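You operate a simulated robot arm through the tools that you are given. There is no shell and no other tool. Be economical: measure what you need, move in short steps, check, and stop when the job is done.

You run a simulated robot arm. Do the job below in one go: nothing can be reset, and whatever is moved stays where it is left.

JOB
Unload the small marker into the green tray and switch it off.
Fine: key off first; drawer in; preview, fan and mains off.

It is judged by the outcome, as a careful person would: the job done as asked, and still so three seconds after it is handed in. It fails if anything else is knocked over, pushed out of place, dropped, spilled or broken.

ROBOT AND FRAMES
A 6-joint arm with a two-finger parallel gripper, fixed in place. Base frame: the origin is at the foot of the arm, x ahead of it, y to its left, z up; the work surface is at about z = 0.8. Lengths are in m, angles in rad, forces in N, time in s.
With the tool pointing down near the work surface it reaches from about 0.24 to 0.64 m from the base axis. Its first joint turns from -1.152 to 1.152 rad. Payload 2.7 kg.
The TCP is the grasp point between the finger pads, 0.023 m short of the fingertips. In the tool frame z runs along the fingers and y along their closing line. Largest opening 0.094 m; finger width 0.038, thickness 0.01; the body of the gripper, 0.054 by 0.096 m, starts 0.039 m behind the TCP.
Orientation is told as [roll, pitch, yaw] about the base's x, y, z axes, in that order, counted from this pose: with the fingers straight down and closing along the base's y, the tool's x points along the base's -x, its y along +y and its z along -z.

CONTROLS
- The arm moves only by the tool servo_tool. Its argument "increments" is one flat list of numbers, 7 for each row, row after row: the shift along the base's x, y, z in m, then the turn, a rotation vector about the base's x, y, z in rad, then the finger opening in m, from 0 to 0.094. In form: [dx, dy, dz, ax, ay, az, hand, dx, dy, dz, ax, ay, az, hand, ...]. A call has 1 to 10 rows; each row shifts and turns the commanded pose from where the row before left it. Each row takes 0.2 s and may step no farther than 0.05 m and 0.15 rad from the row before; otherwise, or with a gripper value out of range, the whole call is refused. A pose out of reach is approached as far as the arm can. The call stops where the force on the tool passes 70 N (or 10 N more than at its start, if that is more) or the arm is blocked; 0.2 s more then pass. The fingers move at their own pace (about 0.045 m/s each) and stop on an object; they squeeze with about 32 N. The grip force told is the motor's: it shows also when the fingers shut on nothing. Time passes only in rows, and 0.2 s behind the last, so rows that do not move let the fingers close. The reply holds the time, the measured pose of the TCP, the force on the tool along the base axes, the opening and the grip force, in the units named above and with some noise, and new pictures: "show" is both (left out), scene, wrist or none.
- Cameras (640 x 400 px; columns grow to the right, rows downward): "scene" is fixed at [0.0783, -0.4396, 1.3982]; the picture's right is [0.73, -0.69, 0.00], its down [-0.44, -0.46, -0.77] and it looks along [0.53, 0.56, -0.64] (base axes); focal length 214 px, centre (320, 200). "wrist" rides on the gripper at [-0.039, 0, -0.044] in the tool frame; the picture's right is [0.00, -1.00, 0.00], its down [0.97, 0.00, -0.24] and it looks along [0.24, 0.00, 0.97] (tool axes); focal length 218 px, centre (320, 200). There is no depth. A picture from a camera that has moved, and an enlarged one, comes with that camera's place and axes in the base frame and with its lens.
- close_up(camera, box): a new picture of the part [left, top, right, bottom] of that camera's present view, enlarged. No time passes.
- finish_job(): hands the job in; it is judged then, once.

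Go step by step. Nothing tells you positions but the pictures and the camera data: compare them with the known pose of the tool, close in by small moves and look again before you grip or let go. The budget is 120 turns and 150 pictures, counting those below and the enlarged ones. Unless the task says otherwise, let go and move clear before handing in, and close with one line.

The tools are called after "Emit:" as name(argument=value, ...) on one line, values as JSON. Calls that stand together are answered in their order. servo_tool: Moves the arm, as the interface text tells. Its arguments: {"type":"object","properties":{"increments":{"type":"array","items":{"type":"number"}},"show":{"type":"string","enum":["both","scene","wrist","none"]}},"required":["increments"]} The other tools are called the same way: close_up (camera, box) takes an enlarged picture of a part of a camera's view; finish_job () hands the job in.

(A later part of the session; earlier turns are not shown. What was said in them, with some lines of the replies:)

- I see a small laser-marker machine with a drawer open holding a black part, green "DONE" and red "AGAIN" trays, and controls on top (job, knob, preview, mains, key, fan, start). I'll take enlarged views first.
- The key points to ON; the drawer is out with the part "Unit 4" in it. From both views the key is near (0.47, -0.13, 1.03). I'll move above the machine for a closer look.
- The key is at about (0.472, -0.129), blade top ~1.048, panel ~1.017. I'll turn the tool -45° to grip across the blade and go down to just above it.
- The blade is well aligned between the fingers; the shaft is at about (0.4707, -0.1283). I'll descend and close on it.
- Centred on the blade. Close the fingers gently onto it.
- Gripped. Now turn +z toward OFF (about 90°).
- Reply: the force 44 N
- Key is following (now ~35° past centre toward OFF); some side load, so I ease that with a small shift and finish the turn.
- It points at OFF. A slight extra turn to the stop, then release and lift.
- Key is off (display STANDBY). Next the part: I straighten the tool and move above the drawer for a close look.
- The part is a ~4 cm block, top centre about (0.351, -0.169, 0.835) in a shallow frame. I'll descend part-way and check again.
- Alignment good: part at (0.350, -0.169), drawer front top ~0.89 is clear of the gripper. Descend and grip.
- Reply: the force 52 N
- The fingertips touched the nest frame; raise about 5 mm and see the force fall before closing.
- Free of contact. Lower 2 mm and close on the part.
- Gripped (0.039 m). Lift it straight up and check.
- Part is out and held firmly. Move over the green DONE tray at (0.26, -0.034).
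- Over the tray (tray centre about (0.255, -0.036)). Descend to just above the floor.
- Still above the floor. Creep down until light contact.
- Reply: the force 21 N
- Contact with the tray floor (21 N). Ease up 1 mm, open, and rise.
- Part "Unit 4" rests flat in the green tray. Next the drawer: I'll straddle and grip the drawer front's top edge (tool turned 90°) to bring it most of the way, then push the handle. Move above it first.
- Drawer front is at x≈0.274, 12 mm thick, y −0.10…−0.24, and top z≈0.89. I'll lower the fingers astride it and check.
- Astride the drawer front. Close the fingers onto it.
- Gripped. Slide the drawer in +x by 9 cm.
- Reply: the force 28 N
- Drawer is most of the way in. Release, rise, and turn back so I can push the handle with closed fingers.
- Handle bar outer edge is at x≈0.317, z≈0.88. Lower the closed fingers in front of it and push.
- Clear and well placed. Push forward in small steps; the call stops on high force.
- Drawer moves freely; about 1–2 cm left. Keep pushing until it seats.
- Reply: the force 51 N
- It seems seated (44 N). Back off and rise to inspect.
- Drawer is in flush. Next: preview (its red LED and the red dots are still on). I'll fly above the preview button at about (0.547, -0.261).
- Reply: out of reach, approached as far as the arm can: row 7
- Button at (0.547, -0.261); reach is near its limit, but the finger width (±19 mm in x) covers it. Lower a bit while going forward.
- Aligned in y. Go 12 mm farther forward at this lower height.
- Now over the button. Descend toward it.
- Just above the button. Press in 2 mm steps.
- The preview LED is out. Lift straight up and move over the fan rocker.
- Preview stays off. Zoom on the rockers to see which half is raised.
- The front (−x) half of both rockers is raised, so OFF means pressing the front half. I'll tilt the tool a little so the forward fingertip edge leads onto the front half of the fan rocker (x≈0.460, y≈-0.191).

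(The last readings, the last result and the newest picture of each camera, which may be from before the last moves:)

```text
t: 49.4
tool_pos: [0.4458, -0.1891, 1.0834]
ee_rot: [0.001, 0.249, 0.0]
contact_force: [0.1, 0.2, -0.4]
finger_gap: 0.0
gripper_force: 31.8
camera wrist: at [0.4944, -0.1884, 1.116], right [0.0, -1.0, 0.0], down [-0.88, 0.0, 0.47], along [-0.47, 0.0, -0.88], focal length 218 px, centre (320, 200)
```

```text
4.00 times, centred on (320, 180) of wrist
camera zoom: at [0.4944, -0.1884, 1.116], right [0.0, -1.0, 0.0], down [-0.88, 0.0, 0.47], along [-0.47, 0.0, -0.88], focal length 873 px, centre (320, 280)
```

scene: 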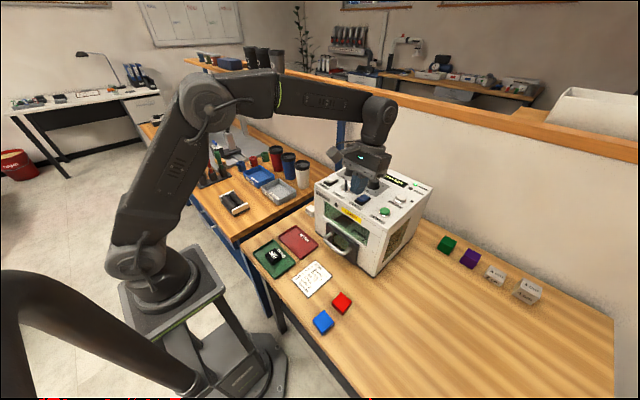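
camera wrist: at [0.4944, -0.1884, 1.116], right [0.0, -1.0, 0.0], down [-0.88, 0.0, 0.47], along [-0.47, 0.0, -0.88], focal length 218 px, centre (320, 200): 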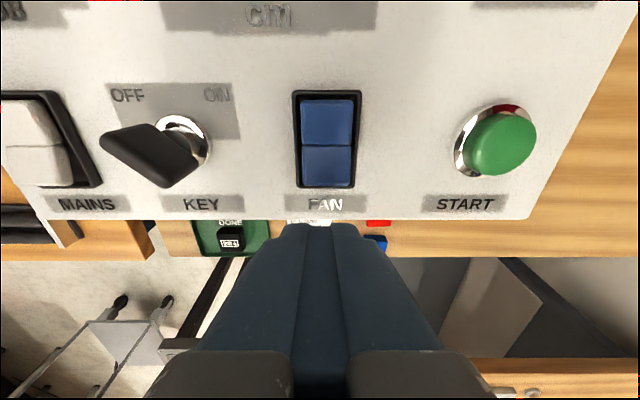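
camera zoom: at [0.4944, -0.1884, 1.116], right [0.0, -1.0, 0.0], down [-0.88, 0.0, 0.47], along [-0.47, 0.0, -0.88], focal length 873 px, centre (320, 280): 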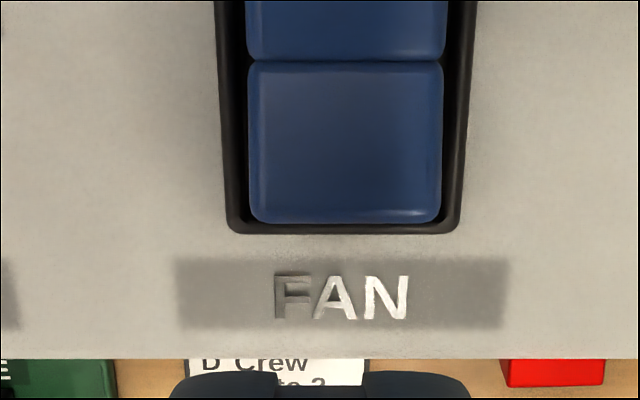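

Fine alignment: shift forward 6 mm, then descend toward the rocker's front half.

Emit:
servo_tool(increments=[0.006, -0.001, -0.01, 0, 0, 0, 0, 0, 0, -0.008, 0, 0, 0, 0, 0, 0, 0, 0, 0, 0, 0], show="none")

Emit:
close_up(camera="scene", box=[335, 170, 391, 210])

```text
t: 50.2
tool_pos: [0.4528, -0.191, 1.0667]
ee_rot: [0.001, 0.248, -0.002]
contact_force: [-0.6, -0.8, -0.1]
finger_gap: 0.0
gripper_force: 32.6
```

```text
10.00 times, centred on (363, 190) of scene
camera zoom: at [0.0783, -0.4396, 1.3982], right [0.73, -0.69, 0.0], down [-0.44, -0.46, -0.77], along [0.53, 0.56, -0.64], focal length 2145 px, centre (-110, 300)
```

zoom: 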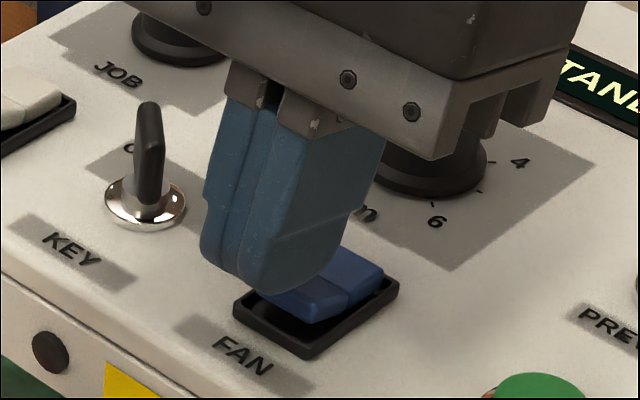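

Emit:
servo_tool(increments=[0, 0, -0.003, 0, 0, 0, 0, 0, 0, -0.003, 0, 0, 0, 0, 0, 0, -0.002, 0, 0, 0, 0, 0, 0, 0, 0, 0, 0, 0], show="none")

Emit:
close_up(camera="scene", box=[335, 170, 391, 210])

```text
t: 51.2
tool_pos: [0.4516, -0.1893, 1.0588]
ee_rot: [0.002, 0.248, -0.001]
contact_force: [0.8, 0.5, 0.1]
finger_gap: 0.0001
gripper_force: 31.9
```

```text
10.00 times, centred on (363, 190) of scene
camera zoom: at [0.0783, -0.4396, 1.3982], right [0.73, -0.69, 0.0], down [-0.44, -0.46, -0.77], along [0.53, 0.56, -0.64], focal length 2145 px, centre (-110, 300)
```

zoom: 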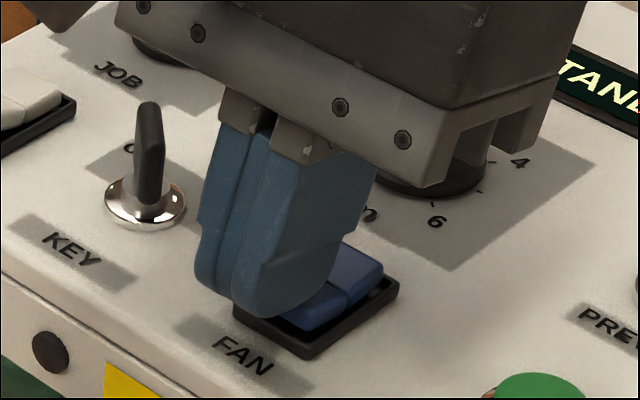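

Emit:
servo_tool(increments=[0.002, -0.001, -0.003, 0, 0, 0, 0, 0, 0, -0.002, 0, 0, 0, 0, 0, 0, 0, 0, 0, 0, 0], show="none")

Emit:
close_up(camera="scene", box=[335, 170, 391, 210])

```text
t: 52.0
tool_pos: [0.4542, -0.1899, 1.0572]
ee_rot: [-0.002, 0.242, -0.001]
contact_force: [-4.3, 5.4, 33.4]
finger_gap: 0.0002
gripper_force: 31.7
```

```text
10.00 times, centred on (363, 190) of scene
camera zoom: at [0.0777, -0.4392, 1.3984], right [0.73, -0.69, 0.0], down [-0.44, -0.47, -0.77], along [0.53, 0.56, -0.64], focal length 2145 px, centre (-110, 300)
```

zoom: 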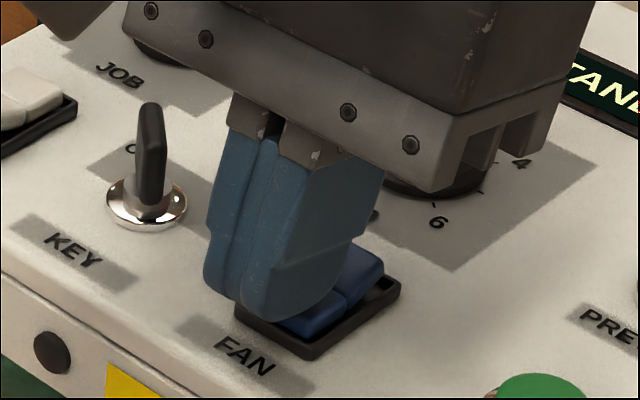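

Contact on the rocker (33 N). Press a little more.

Emit:
servo_tool(increments=[0, 0, -0.002, 0, 0, 0, 0, 0, 0, 0, 0, 0, 0, 0], show="wrist")

Emit:
close_up(camera="scene", box=[335, 170, 391, 210])

```text
t: 52.6
tool_pos: [0.4524, -0.1905, 1.0566]
ee_rot: [-0.002, 0.237, -0.002]
contact_force: [-6.5, 9.4, 44.3]
finger_gap: 0.0001
gripper_force: 32.1
camera wrist: at [0.5013, -0.1893, 1.0897], right [0.0, -1.0, 0.0], down [-0.89, 0.0, 0.46], along [-0.46, 0.0, -0.89], focal length 218 px, centre (320, 200)
```

wrist: 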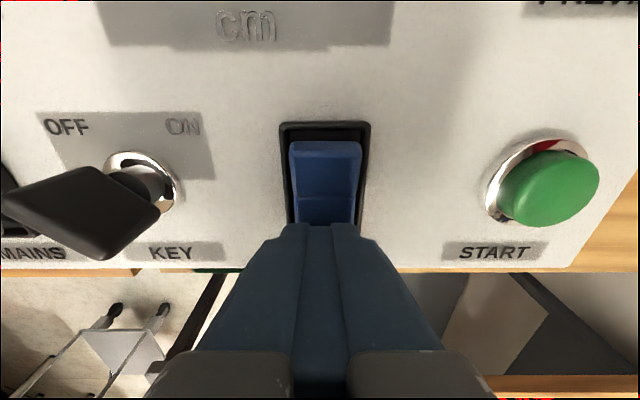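

```text
10.00 times, centred on (363, 190) of scene
camera zoom: at [0.0775, -0.4391, 1.3984], right [0.73, -0.69, 0.0], down [-0.44, -0.47, -0.77], along [0.53, 0.56, -0.64], focal length 2145 px, centre (-110, 300)
```

zoom: 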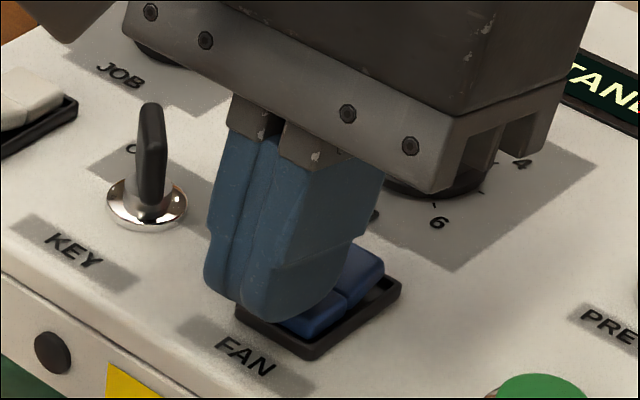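

The back end now looks raised — it appears toggled. Lift and check.

Emit:
servo_tool(increments=[0, 0, 0.02, 0, 0, 0, 0, 0, 0, 0.03, 0, 0, 0, 0, 0, 0, 0, 0, 0, 0, 0], show="wrist")

Emit:
close_up(camera="scene", box=[350, 190, 376, 208])

```text
t: 53.4
tool_pos: [0.4539, -0.191, 1.1]
ee_rot: [0.003, 0.25, -0.002]
contact_force: [-0.1, 0.5, 0.0]
finger_gap: 0.0
gripper_force: 32.1
camera wrist: at [0.5022, -0.19, 1.1327], right [0.0, -1.0, 0.0], down [-0.88, 0.0, 0.47], along [-0.47, 0.0, -0.88], focal length 218 px, centre (320, 200)
```

wrist: 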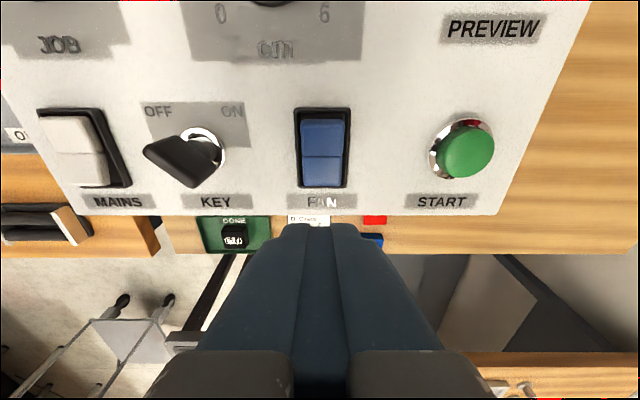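

```text
16.00 times, centred on (363, 199) of scene
camera zoom: at [0.0783, -0.4396, 1.3982], right [0.73, -0.69, 0.0], down [-0.44, -0.46, -0.77], along [0.53, 0.56, -0.64], focal length 3432 px, centre (-368, 216)
```

zoom: 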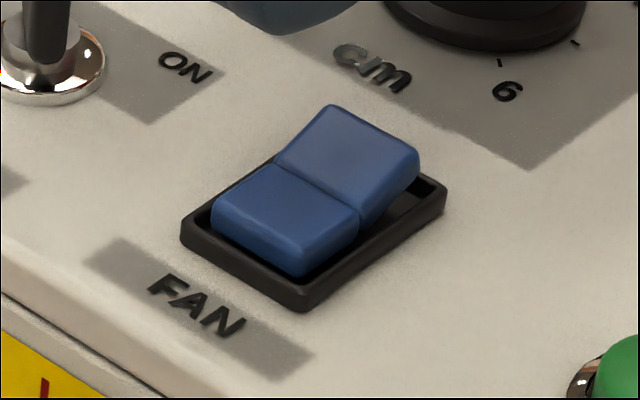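

Fan is off (front half down). Same for mains at y≈-0.071: move over at safe height and look.

Emit:
servo_tool(increments=[0, 0.03, 0.01, 0, 0, 0, 0, 0, 0.04, 0, 0, 0, 0, 0, 0, 0.04, 0, 0, 0, 0, 0, 0, 0.01, -0.02, 0, 0, 0, 0, 0, 0, 0, 0, 0, 0, 0])

Emit:
close_up(camera="wrist", box=[240, 100, 400, 230])

Emit:
close_up(camera="scene", box=[305, 150, 375, 200])

```text
t: 54.6
tool_pos: [0.4538, -0.0721, 1.092]
ee_rot: [0.003, 0.248, -0.002]
contact_force: [-0.1, 0.2, -0.6]
finger_gap: 0.0001
gripper_force: 32.4
camera wrist: at [0.5012, -0.0701, 1.1244], right [0.0, -1.0, 0.0], down [-0.88, 0.0, 0.47], along [-0.47, 0.0, -0.88], focal length 218 px, centre (320, 200)
```

scene: 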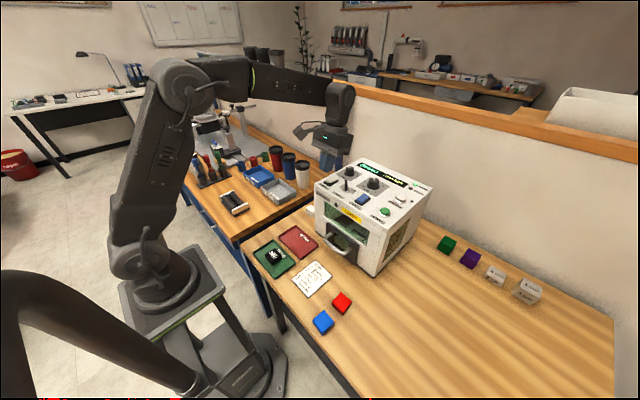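
wrist: 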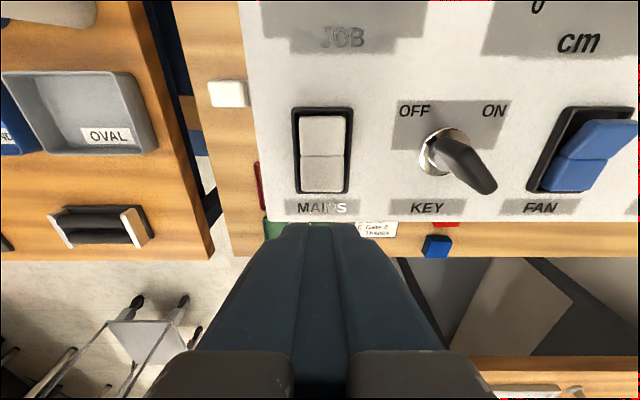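

```text
3.08 times, centred on (320, 165) of wrist
camera zoom: at [0.5012, -0.0701, 1.1244], right [0.0, -1.0, 0.0], down [-0.88, 0.0, 0.47], along [-0.47, 0.0, -0.88], focal length 672 px, centre (320, 308)
```

zoom: 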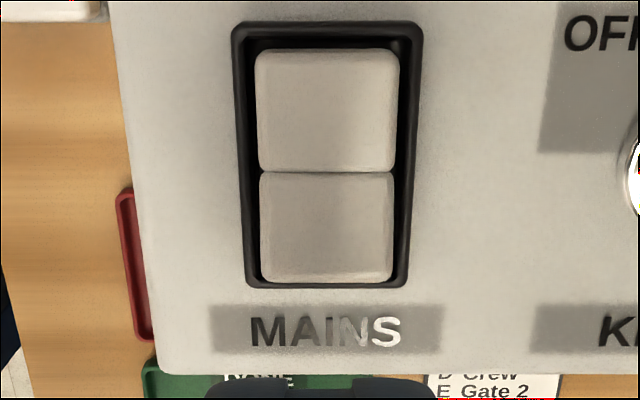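

```text
8.00 times, centred on (340, 175) of scene
camera zoom: at [0.0784, -0.4396, 1.3982], right [0.73, -0.69, 0.0], down [-0.44, -0.46, -0.77], along [0.53, 0.56, -0.64], focal length 1716 px, centre (160, 400)
```

zoom: 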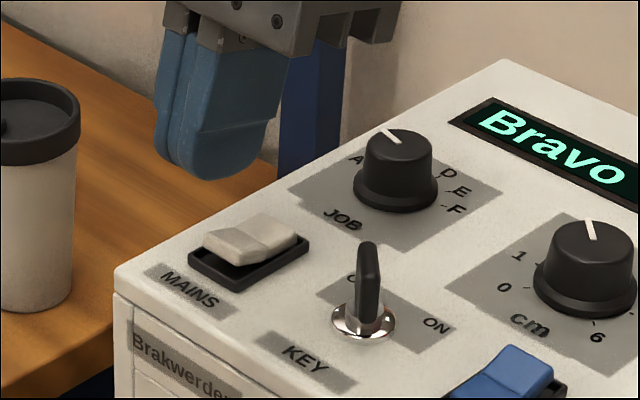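

Mains rocker aligned (y≈-0.071, same x). Descend and press its front half as before.

Emit:
servo_tool(increments=[0, 0.001, -0.015, 0, 0, 0, 0, 0, 0, -0.012, 0, 0, 0, 0, 0, 0, -0.005, 0, 0, 0, 0, 0, 0, -0.004, 0, 0, 0, 0, 0, 0, 0, 0, 0, 0, 0], show="none")

Emit:
close_up(camera="scene", box=[305, 150, 375, 200])

```text
t: 55.8
tool_pos: [0.4536, -0.0702, 1.0565]
ee_rot: [0.002, 0.248, -0.002]
contact_force: [-3.4, 0.1, 10.5]
finger_gap: 0.0001
gripper_force: 31.4
```

```text
8.00 times, centred on (340, 175) of scene
camera zoom: at [0.0781, -0.4395, 1.3982], right [0.73, -0.69, 0.0], down [-0.44, -0.46, -0.77], along [0.53, 0.56, -0.64], focal length 1716 px, centre (160, 400)
```

zoom: 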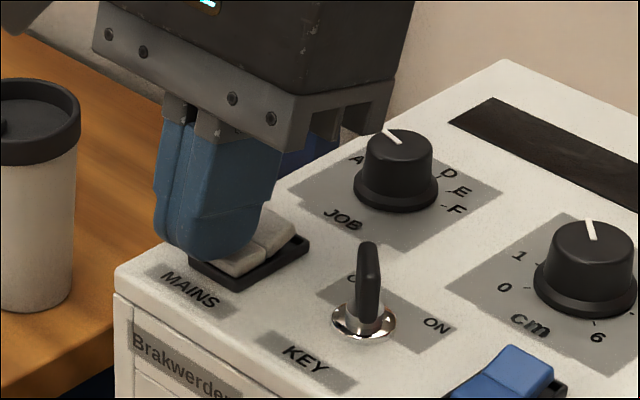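

The display went dark. Press 1 mm more to make sure it latches, then lift, straighten and move clear.

Emit:
servo_tool(increments=[0, 0, -0.002, 0, 0, 0, 0, 0, 0, 0.02, 0, 0, 0, 0, 0, 0, 0.04, 0, 0, 0, 0, 0, 0, 0.04, 0, -0.125, 0, 0, -0.03, 0, 0.02, 0, -0.125, 0, 0, -0.04, 0, 0.02, 0, 0, 0, 0.03, -0.04, 0, 0, 0, 0, 0, 0.06, 0, 0, 0, 0, 0, 0, 0.06])

Emit:
close_up(camera="scene", box=[310, 150, 440, 230])

Emit:
close_up(camera="scene", box=[230, 190, 420, 340])

```text
t: 57.6
tool_pos: [0.3437, -0.0683, 1.1926]
ee_rot: [0.003, -0.002, -0.002]
contact_force: [0.8, 0.2, -0.9]
finger_gap: 0.0599
gripper_force: 0.1
camera wrist: at [0.383, -0.0663, 1.2377], right [0.0, -1.0, 0.0], down [-0.97, 0.0, 0.24], along [-0.24, 0.0, -0.97], focal length 218 px, centre (320, 200)
```

scene: 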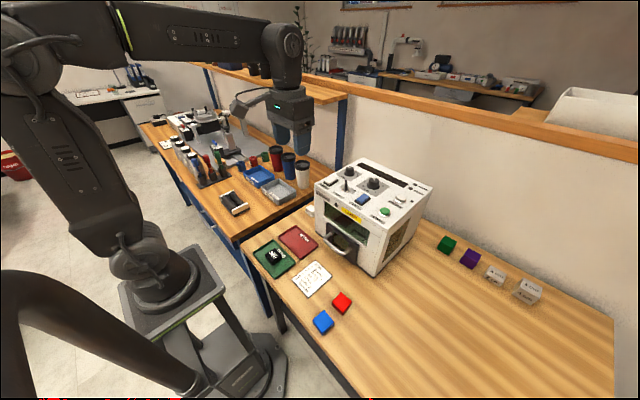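
wrist: 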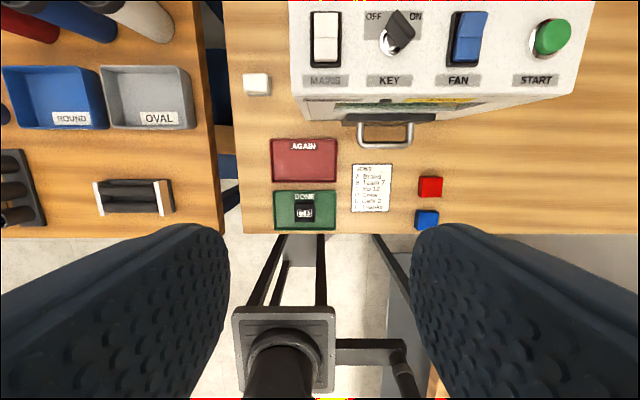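

```text
4.92 times, centred on (375, 190) of scene
camera zoom: at [0.0783, -0.4396, 1.3982], right [0.73, -0.69, 0.0], down [-0.44, -0.46, -0.77], along [0.53, 0.56, -0.64], focal length 1056 px, centre (49, 249)
```

zoom: 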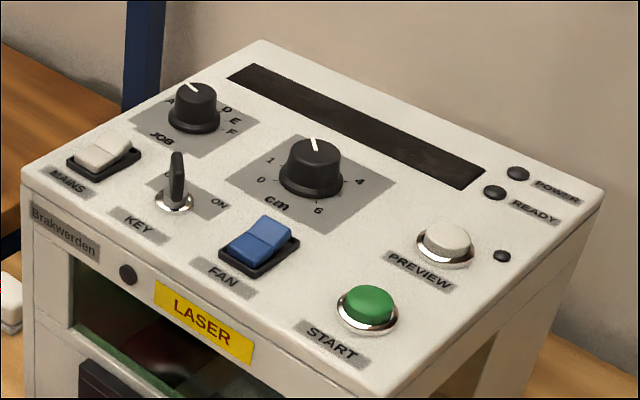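

```text
2.67 times, centred on (325, 265) of scene
camera zoom: at [0.0783, -0.4396, 1.3982], right [0.73, -0.69, 0.0], down [-0.44, -0.46, -0.77], along [0.53, 0.56, -0.64], focal length 572 px, centre (307, 27)
```

zoom: 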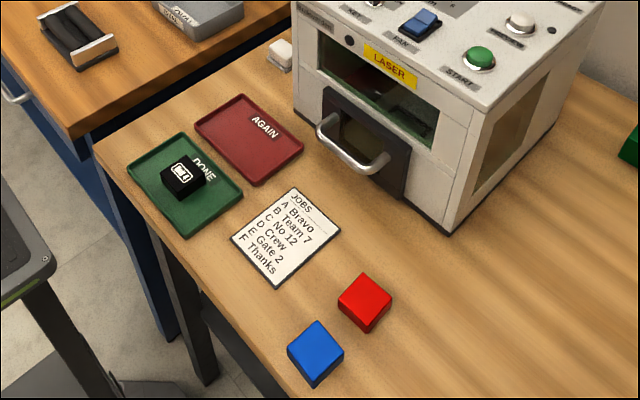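

All lamps and the display are dark, and the part is in the green tray. One last check that the drawer is fully home.

Emit:
close_up(camera="scene", box=[315, 210, 395, 270])

Emit:
close_up(camera="scene", box=[318, 172, 350, 192])

Emit:
close_up(camera="wrist", box=[280, 80, 500, 180])

```text
6.67 times, centred on (355, 240) of scene
camera zoom: at [0.0783, -0.4396, 1.3982], right [0.73, -0.69, 0.0], down [-0.44, -0.46, -0.77], along [0.53, 0.56, -0.64], focal length 1430 px, centre (87, -67)
```

zoom: 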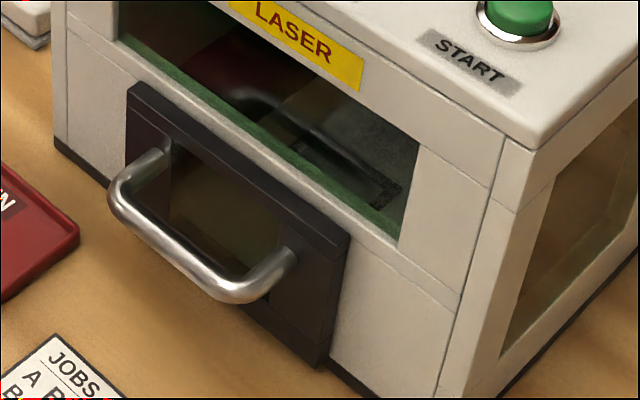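

```text
16.00 times, centred on (334, 182) of scene
camera zoom: at [0.0783, -0.4396, 1.3982], right [0.73, -0.69, 0.0], down [-0.44, -0.46, -0.77], along [0.53, 0.56, -0.64], focal length 3432 px, centre (96, 488)
```

zoom: 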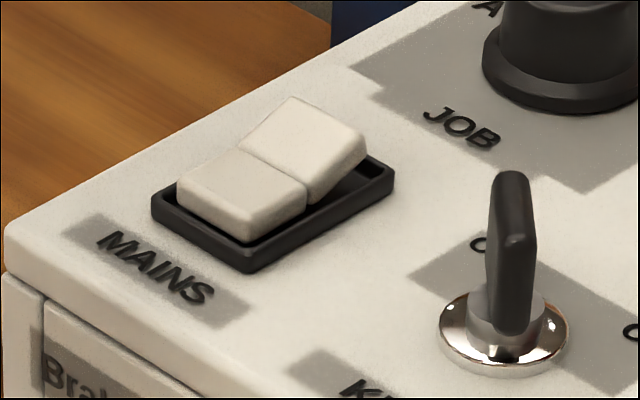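

```text
2.91 times, centred on (390, 130) of wrist
camera zoom: at [0.383, -0.0663, 1.2377], right [0.0, -1.0, 0.0], down [-0.97, 0.0, 0.24], along [-0.24, 0.0, -0.97], focal length 635 px, centre (116, 404)
```

zoom: 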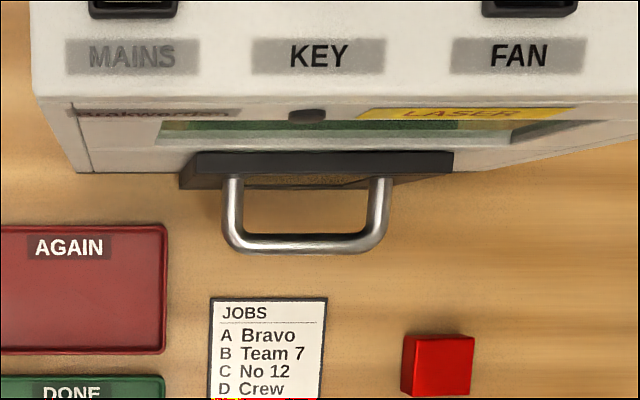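

The drawer front lies flush against the machine, both rockers are off, and the key is at OFF. The gripper is open and clear, so I'm handing in.

Emit:
finish_job()

```text
The job is handed in.
```

The small marker is unloaded and switched off: I turned the key off first, then put "Unit 4" in the green DONE tray, closed the drawer, and switched off preview, fan and mains.
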